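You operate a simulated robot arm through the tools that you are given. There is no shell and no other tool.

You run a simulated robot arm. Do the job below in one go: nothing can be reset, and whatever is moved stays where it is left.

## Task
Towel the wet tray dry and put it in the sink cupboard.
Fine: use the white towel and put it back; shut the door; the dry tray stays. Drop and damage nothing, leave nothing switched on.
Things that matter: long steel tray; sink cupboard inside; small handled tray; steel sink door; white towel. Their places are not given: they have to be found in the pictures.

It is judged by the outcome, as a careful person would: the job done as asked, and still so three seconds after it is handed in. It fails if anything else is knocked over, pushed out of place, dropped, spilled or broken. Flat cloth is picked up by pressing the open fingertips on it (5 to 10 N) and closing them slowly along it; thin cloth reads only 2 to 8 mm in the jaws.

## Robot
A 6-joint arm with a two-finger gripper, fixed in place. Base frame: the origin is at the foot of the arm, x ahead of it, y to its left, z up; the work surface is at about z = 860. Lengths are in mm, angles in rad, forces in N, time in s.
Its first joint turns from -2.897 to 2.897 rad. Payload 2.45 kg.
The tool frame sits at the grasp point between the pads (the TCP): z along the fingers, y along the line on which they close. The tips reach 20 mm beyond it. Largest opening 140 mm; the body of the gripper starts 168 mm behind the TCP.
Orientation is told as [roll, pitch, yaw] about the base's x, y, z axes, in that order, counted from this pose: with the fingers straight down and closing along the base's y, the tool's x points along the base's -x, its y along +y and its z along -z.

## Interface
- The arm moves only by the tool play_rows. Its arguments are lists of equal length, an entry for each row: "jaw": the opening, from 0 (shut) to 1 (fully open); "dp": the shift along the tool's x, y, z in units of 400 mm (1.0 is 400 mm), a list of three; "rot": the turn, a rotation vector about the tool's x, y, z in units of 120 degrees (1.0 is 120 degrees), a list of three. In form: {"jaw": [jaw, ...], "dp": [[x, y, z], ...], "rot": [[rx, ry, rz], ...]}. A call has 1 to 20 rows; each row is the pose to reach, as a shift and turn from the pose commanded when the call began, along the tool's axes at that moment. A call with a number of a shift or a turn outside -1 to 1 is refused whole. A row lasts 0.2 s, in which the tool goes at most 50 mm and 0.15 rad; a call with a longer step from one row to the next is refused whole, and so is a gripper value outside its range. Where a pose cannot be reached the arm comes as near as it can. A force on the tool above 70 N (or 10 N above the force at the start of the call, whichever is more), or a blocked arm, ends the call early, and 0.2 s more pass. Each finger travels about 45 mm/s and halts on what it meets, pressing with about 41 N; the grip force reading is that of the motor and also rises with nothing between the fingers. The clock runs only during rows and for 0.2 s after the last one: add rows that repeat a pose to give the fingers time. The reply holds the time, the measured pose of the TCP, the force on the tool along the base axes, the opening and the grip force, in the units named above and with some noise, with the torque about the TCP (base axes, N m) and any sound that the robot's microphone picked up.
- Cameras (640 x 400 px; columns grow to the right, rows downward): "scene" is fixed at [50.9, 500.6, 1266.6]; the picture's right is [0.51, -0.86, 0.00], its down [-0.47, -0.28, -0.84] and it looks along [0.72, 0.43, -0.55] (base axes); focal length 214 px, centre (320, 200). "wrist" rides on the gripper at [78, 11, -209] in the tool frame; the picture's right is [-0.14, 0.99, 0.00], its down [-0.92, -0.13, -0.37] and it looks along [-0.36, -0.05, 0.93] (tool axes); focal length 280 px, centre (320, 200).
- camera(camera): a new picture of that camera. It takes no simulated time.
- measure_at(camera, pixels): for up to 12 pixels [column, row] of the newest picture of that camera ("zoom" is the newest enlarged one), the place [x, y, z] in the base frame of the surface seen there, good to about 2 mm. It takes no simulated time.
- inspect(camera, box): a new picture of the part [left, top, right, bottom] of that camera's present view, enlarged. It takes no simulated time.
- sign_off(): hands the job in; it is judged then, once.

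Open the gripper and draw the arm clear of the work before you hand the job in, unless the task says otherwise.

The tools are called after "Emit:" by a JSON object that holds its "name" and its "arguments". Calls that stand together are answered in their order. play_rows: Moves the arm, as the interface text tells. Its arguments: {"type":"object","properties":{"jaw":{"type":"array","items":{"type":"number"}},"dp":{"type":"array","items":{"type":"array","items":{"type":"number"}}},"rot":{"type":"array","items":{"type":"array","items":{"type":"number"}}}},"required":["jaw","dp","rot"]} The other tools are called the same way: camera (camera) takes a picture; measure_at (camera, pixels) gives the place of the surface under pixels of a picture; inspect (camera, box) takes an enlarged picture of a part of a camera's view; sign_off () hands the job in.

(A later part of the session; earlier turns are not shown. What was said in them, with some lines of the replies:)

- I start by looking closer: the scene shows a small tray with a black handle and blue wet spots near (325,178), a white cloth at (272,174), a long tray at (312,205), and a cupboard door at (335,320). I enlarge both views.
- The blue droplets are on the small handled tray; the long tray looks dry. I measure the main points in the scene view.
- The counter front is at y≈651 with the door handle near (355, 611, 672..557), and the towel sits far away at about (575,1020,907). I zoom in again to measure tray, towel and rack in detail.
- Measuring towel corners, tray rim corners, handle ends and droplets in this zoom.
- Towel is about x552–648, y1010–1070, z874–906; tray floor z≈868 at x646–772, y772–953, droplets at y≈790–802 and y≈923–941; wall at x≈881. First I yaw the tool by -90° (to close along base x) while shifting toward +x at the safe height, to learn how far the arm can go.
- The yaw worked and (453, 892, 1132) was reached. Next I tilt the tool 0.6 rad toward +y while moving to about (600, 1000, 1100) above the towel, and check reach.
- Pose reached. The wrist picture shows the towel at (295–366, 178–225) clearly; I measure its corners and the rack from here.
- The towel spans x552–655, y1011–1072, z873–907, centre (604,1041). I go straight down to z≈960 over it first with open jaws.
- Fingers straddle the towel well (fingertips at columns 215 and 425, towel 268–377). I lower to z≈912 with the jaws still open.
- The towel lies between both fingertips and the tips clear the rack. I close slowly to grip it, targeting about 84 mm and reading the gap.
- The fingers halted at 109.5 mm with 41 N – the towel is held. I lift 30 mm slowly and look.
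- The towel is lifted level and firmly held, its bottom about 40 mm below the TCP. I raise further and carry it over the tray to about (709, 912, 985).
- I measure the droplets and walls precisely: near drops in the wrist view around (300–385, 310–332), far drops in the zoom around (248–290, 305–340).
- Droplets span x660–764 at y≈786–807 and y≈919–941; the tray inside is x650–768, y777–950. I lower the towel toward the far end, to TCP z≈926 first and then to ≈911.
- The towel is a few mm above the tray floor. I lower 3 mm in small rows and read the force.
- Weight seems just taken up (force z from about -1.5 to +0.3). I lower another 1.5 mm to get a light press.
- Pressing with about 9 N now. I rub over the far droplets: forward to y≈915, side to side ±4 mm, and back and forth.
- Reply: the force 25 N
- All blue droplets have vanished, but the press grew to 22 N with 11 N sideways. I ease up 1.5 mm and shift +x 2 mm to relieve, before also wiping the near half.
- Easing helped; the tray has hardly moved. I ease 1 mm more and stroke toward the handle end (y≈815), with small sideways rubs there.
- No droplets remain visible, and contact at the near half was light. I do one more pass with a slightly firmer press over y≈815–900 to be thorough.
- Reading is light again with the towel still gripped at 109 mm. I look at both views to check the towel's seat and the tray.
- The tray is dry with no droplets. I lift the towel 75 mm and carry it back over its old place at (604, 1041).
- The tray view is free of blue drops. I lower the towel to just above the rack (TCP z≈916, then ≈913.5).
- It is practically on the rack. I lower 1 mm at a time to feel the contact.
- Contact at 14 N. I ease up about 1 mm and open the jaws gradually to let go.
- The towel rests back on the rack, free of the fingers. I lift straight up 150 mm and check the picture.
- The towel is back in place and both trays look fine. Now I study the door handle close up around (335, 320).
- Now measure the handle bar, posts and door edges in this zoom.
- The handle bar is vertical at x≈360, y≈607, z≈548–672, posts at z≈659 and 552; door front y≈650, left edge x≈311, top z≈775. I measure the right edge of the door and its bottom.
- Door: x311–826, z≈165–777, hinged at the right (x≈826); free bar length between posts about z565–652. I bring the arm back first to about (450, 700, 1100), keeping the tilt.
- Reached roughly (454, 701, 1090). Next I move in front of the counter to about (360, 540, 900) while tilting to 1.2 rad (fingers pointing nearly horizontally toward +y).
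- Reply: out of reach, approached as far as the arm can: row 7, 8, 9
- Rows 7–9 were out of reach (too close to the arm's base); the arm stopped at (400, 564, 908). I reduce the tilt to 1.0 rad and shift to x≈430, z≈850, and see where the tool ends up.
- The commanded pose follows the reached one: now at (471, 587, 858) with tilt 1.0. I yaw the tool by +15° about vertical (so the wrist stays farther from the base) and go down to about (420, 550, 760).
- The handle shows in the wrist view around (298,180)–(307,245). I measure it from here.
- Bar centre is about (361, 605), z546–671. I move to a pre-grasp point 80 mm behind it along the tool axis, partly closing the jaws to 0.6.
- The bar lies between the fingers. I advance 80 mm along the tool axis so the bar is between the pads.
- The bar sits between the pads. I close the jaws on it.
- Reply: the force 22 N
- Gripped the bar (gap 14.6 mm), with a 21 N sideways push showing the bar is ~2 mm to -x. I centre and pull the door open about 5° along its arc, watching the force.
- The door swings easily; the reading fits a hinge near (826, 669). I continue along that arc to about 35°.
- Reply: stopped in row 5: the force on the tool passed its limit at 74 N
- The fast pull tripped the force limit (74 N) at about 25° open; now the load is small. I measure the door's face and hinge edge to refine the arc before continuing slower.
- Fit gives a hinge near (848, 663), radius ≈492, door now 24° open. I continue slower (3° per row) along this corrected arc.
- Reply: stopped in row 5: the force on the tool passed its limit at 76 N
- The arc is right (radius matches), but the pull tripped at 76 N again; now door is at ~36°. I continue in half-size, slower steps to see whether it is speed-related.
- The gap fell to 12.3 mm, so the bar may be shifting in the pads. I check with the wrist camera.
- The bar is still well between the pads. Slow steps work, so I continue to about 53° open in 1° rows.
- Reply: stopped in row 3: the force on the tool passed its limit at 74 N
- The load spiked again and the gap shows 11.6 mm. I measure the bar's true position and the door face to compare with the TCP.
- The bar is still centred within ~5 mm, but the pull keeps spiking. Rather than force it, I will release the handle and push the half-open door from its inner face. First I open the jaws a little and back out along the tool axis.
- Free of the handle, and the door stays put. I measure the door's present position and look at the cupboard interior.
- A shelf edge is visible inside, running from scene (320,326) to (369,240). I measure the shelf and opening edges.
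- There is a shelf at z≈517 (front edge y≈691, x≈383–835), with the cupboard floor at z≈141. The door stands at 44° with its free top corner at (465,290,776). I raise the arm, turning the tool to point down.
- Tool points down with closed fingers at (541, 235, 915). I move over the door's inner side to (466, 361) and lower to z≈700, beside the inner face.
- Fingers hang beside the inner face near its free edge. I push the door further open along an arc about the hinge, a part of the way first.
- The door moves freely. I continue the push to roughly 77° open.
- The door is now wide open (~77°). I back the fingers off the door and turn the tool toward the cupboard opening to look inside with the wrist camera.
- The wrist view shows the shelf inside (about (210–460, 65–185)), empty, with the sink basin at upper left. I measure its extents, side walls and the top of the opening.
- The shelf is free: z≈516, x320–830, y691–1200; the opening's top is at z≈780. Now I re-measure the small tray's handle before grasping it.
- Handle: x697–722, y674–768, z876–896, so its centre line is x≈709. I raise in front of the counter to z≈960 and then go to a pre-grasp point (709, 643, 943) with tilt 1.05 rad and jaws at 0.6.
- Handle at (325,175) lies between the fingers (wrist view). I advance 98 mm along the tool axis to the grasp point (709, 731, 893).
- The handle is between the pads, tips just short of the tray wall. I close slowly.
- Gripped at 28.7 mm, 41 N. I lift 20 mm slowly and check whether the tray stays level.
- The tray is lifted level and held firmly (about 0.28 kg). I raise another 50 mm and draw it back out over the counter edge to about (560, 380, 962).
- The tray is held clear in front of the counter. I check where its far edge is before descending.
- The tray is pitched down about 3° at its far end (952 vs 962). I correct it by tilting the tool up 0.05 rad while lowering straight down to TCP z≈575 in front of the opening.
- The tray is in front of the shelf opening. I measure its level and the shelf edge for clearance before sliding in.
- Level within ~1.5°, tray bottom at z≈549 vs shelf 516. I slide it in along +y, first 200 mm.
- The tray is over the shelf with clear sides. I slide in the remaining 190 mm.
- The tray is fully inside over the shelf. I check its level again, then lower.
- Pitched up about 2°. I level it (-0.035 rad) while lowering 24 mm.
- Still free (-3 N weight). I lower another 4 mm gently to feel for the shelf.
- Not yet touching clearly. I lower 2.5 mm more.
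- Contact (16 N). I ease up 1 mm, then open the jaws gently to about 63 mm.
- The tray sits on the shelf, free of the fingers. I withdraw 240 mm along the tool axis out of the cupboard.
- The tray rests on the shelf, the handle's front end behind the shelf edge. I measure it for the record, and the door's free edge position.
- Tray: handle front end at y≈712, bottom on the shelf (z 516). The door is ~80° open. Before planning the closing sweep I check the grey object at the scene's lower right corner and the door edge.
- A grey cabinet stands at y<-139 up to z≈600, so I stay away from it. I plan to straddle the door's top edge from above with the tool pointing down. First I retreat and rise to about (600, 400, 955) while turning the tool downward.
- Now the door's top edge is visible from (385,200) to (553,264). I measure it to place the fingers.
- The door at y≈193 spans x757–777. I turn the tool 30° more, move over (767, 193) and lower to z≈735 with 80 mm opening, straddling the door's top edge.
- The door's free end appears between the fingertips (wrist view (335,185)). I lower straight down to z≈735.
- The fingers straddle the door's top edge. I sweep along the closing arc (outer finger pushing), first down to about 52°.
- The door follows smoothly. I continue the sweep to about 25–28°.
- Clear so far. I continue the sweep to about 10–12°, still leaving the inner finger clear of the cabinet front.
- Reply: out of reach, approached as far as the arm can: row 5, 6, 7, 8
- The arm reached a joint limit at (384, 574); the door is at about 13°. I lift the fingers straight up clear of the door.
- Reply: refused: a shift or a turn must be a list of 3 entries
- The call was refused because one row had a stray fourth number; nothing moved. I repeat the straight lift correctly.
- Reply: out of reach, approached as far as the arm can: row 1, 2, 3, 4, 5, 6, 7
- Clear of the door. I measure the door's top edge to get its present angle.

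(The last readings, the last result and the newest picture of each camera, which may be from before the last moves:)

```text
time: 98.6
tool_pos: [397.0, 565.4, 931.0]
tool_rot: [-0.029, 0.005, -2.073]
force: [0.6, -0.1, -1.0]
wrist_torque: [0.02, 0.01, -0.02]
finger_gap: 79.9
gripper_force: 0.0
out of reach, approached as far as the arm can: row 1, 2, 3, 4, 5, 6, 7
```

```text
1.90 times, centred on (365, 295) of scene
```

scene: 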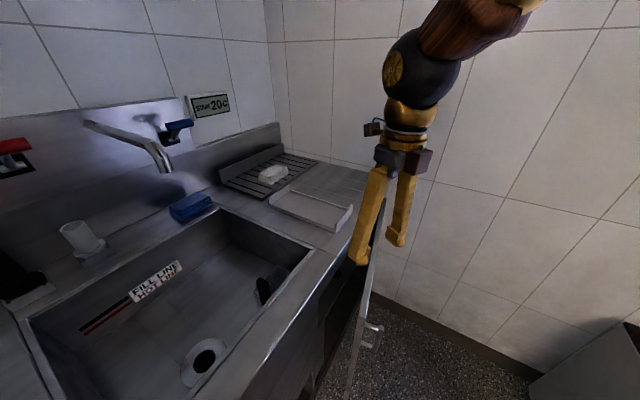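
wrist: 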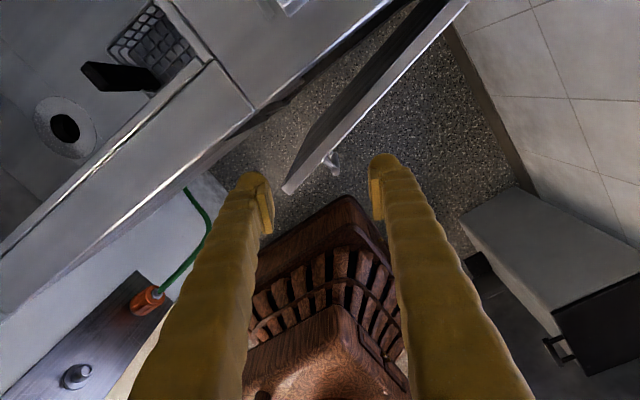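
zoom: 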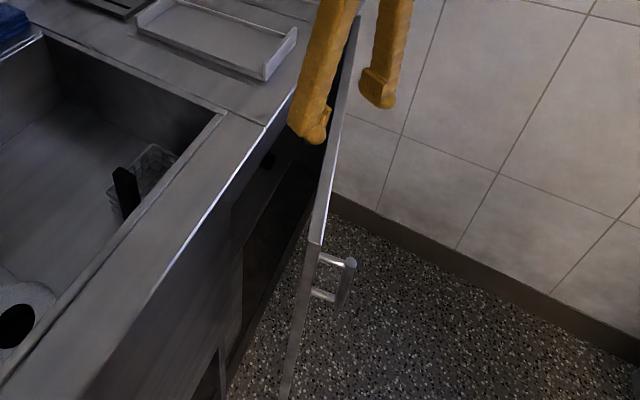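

The door is ~10.7° open. I turn the tool back to yaw -90°, move to the outer side at (400, 480, 931), and close the fingers.

Emit:
{"name": "play_rows", "arguments": {"jaw": [0.4, 0.3, 0.15, 0, 0, 0, 0], "dp": [[-0.0457, 0.0273, 0], [-0.0913, 0.0545, 0], [-0.137, 0.0818, 0], [-0.1826, 0.109, 0], [-0.1826, 0.109, 0], [-0.1826, 0.109, 0], [-0.1826, 0.109, 0]], "rot": [[-0.0035, 0, -0.06], [-0.007, 0, -0.12], [-0.0104, 0, -0.18], [-0.0138, 0, -0.24], [-0.0138, 0, -0.24], [-0.0138, 0, -0.24], [-0.0138, 0, -0.24]]}}

```text
time: 100.2
tool_pos: [402.2, 478.4, 924.1]
tool_rot: [0.024, -0.016, -1.596]
force: [-0.1, 0.0, 0.0]
wrist_torque: [-0.03, -0.01, 0.01]
finger_gap: 0.0
gripper_force: 29.6
```

At (402, 478, 924), fingers closed. I lower to z≈735 in front of the door's outer face.

Emit:
{"name": "play_rows", "arguments": {"jaw": [0, 0, 0, 0, 0, 0], "dp": [[0, 0, 0.0945], [0, 0, 0.189], [0, 0, 0.2835], [0, 0, 0.378], [0, 0, 0.4725], [0, 0, 0.4725]], "rot": [[0, 0, 0], [0, 0, 0], [0, 0, 0], [0, 0, 0], [0, 0, 0], [0, 0, 0]]}}

Emit:
{"name": "camera", "arguments": {"camera": "wrist"}}

Emit:
{"name": "camera", "arguments": {"camera": "scene"}}

```text
time: 101.6
tool_pos: [405.8, 477.9, 739.8]
tool_rot: [0.029, -0.006, -1.59]
force: [0.6, -0.5, 0.0]
wrist_torque: [0.0, 0.02, 0.02]
finger_gap: 0.0
gripper_force: 29.4
```

```text
taken
```

wrist: 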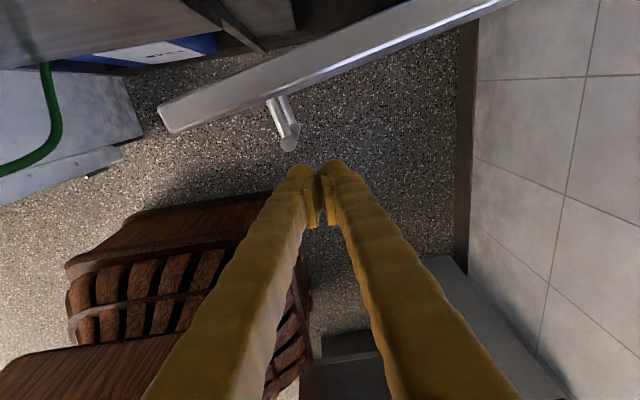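

```text
taken
```

scene: 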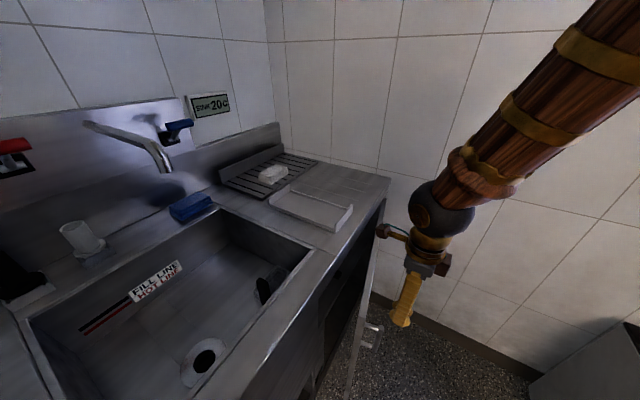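

Ready in front of the outer face, above the handle. I push toward +y, slowing as the door nears shut.

Emit:
{"name": "play_rows", "arguments": {"jaw": [0, 0, 0, 0, 0, 0, 0, 0, 0, 0], "dp": [[0.0625, 0, 0], [0.125, 0, 0], [0.165, 0, 0], [0.195, 0, 0], [0.225, 0, 0], [0.255, 0, 0], [0.285, 0, 0], [0.31, 0, 0], [0.335, 0, 0], [0.335, 0, 0]], "rot": [[0, 0, 0], [0, 0, 0], [0, 0, 0], [0, 0, 0], [0, 0, 0], [0, 0, 0], [0, 0, 0], [0, 0, 0], [0, 0, 0], [0, 0, 0]]}}

Emit:
{"name": "camera", "arguments": {"camera": "scene"}}

Emit:
{"name": "camera", "arguments": {"camera": "wrist"}}

```text
time: 103.8
tool_pos: [408.1, 612.7, 740.5]
tool_rot: [0.031, -0.007, -1.591]
force: [0.7, -0.7, 0.1]
wrist_torque: [-0.01, 0.01, 0.01]
finger_gap: 0.0
gripper_force: 29.5
```

```text
taken
```

scene: 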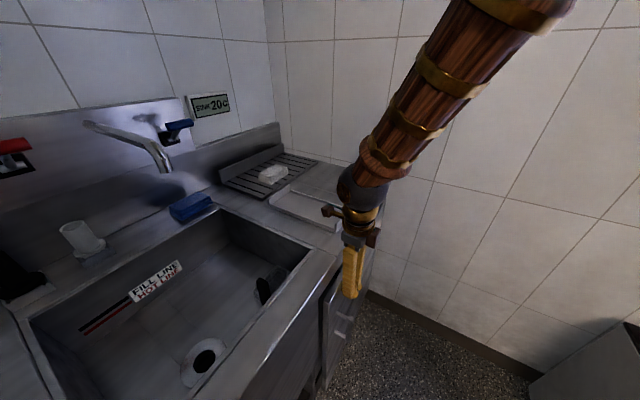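

```text
taken
```

wrist: 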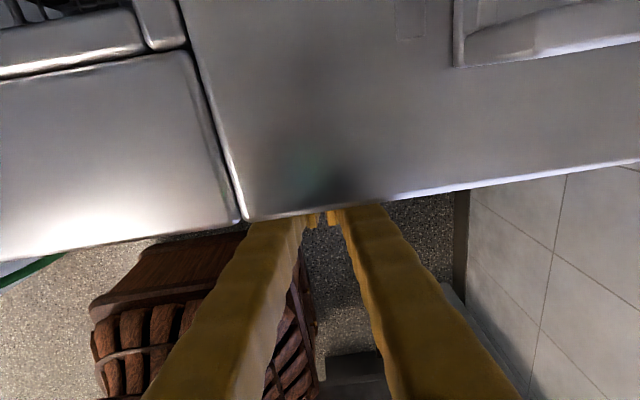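

Almost shut, no resistance. I push the last stretch in small steps until contact force appears.

Emit:
{"name": "play_rows", "arguments": {"jaw": [0, 0, 0, 0, 0], "dp": [[0.0125, 0, 0], [0.025, 0, 0], [0.035, 0, 0], [0.0425, 0, 0], [0.0425, 0, 0]], "rot": [[0, 0, 0], [0, 0, 0], [0, 0, 0], [0, 0, 0], [0, 0, 0]]}}

Emit:
{"name": "inspect", "arguments": {"camera": "scene", "box": [290, 200, 410, 400]}}

```text
time: 105.0
tool_pos: [408.5, 630.0, 739.6]
tool_rot: [0.03, -0.005, -1.592]
force: [0.7, 0.0, -0.4]
wrist_torque: [-0.02, 0.03, 0.01]
finger_gap: 0.2
gripper_force: 29.2
```

```text
2.00 times, centred on (350, 300) of scene
```

zoom: 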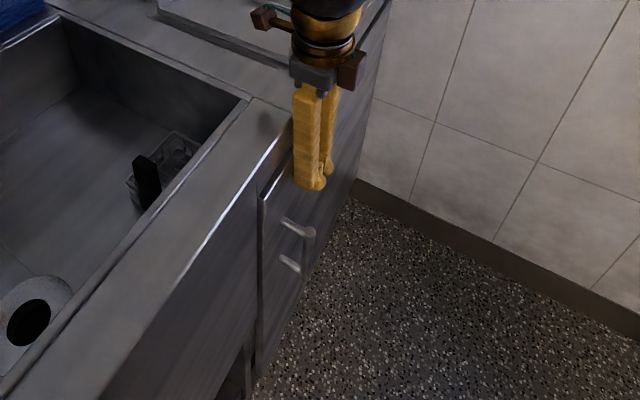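

The door looks nearly flush. I measure its face and press on in 1 mm steps.

Emit:
{"name": "measure_at", "arguments": {"camera": "zoom", "pixels": [[264, 205], [280, 250], [290, 320], [263, 230], [262, 300], [312, 232], [300, 265], [230, 260]]}}

Emit:
{"name": "play_rows", "arguments": {"jaw": [0, 0, 0, 0], "dp": [[0.0025, 0, 0], [0.005, 0, 0], [0.0075, 0, 0], [0.0075, 0, 0]], "rot": [[0, 0, 0], [0, 0, 0], [0, 0, 0], [0, 0, 0]]}}

```text
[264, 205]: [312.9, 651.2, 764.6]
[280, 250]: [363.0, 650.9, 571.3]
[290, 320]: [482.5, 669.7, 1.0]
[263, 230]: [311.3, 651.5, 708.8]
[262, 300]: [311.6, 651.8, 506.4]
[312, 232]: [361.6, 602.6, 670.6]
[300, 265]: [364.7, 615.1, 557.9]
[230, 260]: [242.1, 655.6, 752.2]
```

```text
time: 106.0
tool_pos: [407.6, 628.9, 738.9]
tool_rot: [0.03, -0.01, -1.591]
force: [9.5, -32.5, -7.4]
wrist_torque: [-0.46, -0.13, -0.01]
finger_gap: 6.0
gripper_force: 29.0
```

The door face is at y≈651 as at the start and now resists (32 N): it is shut. I back off gently in -y.

Emit:
{"name": "play_rows", "arguments": {"jaw": [0, 0, 0, 0, 0, 0], "dp": [[-0.01, 0, 0], [-0.04, 0, 0], [-0.1, 0, 0], [-0.2, 0, 0], [-0.3, 0, 0], [-0.3, 0, 0]], "rot": [[0, 0, 0], [0, 0, 0], [0, 0, 0], [0, 0, 0], [0, 0, 0], [0, 0, 0]]}}

Emit:
{"name": "camera", "arguments": {"camera": "scene"}}

Emit:
{"name": "inspect", "arguments": {"camera": "scene", "box": [280, 180, 420, 400]}}

```text
time: 107.4
tool_pos: [406.4, 512.6, 740.4]
tool_rot: [0.03, -0.005, -1.591]
force: [-0.3, 0.6, -0.2]
wrist_torque: [0.01, -0.02, 0.0]
finger_gap: 0.2
gripper_force: 29.7
```

```text
taken
```

scene: 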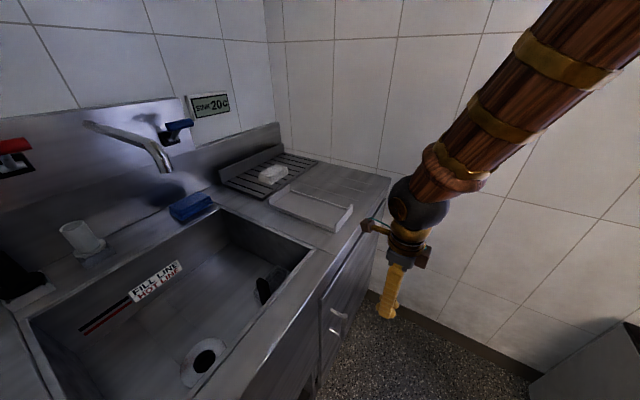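

```text
1.82 times, centred on (350, 290) of scene
```

zoom: 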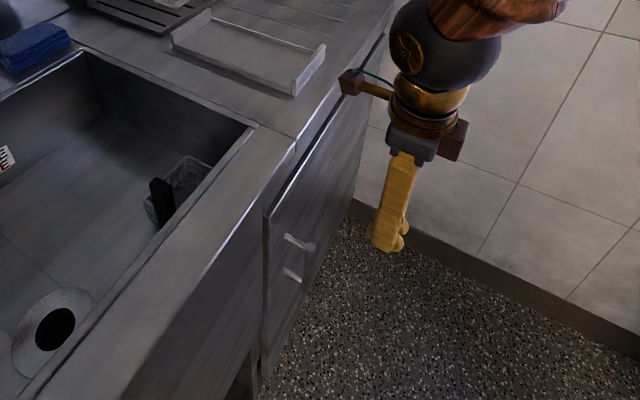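

The door is shut and the arm is clear of it. I open the gripper, rise to about z=1000 and take final check pictures.

Emit:
{"name": "play_rows", "arguments": {"jaw": [0, 0, 0.2, 0.4, 0.6, 0.8, 1, 1, 1], "dp": [[0, 0, -0.09], [0, 0, -0.18], [0, 0, -0.27], [0, 0, -0.36], [0, 0, -0.45], [0, 0, -0.54], [0, 0, -0.65], [0, 0, -0.65], [0, 0, -0.65]], "rot": [[0, 0, 0], [0, 0, 0], [0, 0, 0], [0, 0, 0], [0, 0, 0], [0, 0, 0], [0, 0, 0], [0, 0, 0], [0, 0, 0]]}}

Emit:
{"name": "camera", "arguments": {"camera": "scene"}}

Emit:
{"name": "camera", "arguments": {"camera": "wrist"}}

Emit:
{"name": "inspect", "arguments": {"camera": "scene", "box": [200, 120, 400, 245]}}

```text
time: 109.4
tool_pos: [411.7, 505.1, 981.8]
tool_rot: [0.015, -0.029, -1.615]
force: [-0.4, -0.2, 0.0]
wrist_torque: [0.0, 0.01, 0.01]
finger_gap: 136.3
gripper_force: 0.1
```

```text
taken
```

scene: 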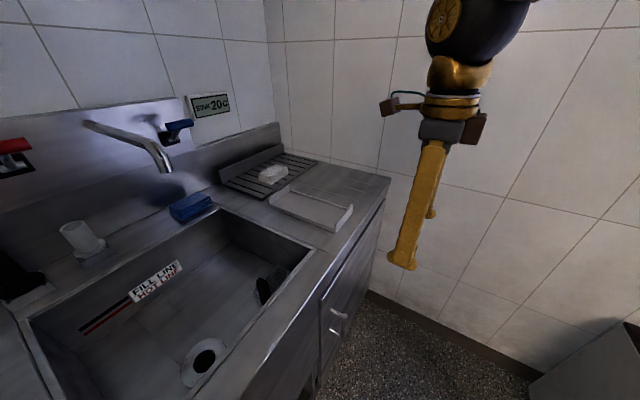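

```text
taken
```

wrist: 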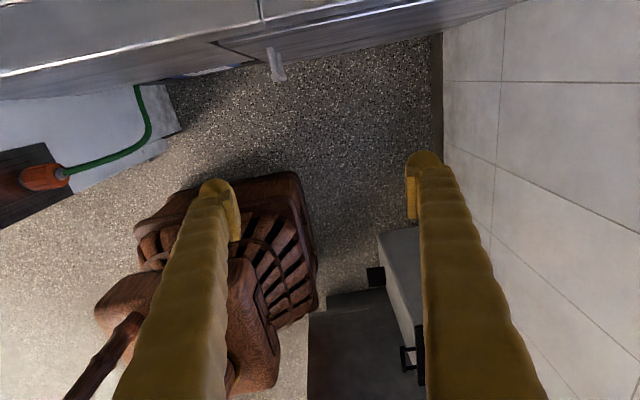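

```text
3.20 times, centred on (300, 182) of scene
```

zoom: 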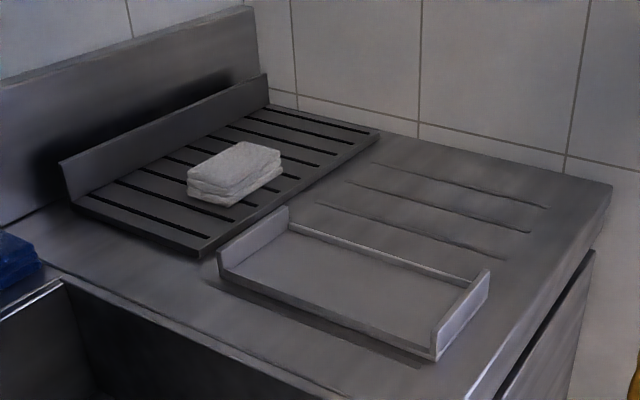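

Towel, long tray and rack look as at the start, and the door is shut. A last measurement of door, towel and rack positions confirms before handing in.

Emit:
{"name": "measure_at", "arguments": {"camera": "scene", "pixels": [[322, 300], [342, 316], [350, 270], [375, 230], [272, 174], [350, 208], [270, 197], [383, 206]]}}

Emit:
{"name": "inspect", "arguments": {"camera": "scene", "box": [280, 200, 400, 400]}}

```text
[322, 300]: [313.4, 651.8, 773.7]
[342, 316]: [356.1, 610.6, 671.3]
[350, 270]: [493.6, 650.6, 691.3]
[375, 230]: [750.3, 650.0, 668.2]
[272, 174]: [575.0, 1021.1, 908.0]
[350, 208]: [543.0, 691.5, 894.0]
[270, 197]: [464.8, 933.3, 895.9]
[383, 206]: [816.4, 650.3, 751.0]
```

```text
2.00 times, centred on (340, 300) of scene
```

zoom: 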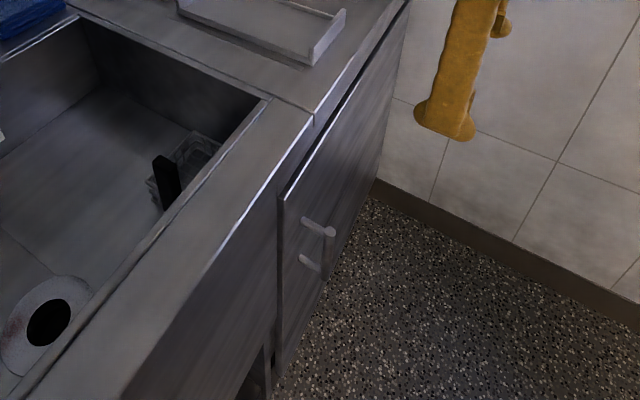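

Every point reads within about 2 mm of its starting value: door face y≈651, handle, towel and long tray. The small tray is dry and on the cupboard shelf, the gripper is open and the arm is clear, so I hand the job in.

Emit:
{"name": "sign_off", "arguments": {}}

```text
The job is handed in.
```

The wet tray was the small one with the black handle. I dried it with the white towel and put it on the shelf in the sink cupboard, and the door is shut.

- **Drying:** No blue droplets were visible in the pictures after wiping. They all vanished during the first rub at the far end, so I went over the handle end as well.
- **Towel:** It is back on the rack, within about 2 mm of where it started.
- **Long tray:** It was already dry and stayed on the counter, also within about 2 mm of where it started.
- **Door:** Its face reads y ≈ 651 mm, the same as before I opened it. While I was pulling it open by the handle, the arm stopped itself three times on its force limit, at 74–76 N. I then let go and pushed the door open from the inside. It still swung freely, and I saw no damage.

Nothing was dropped or switched on, and the job is handed in with the gripper open and the arm clear.
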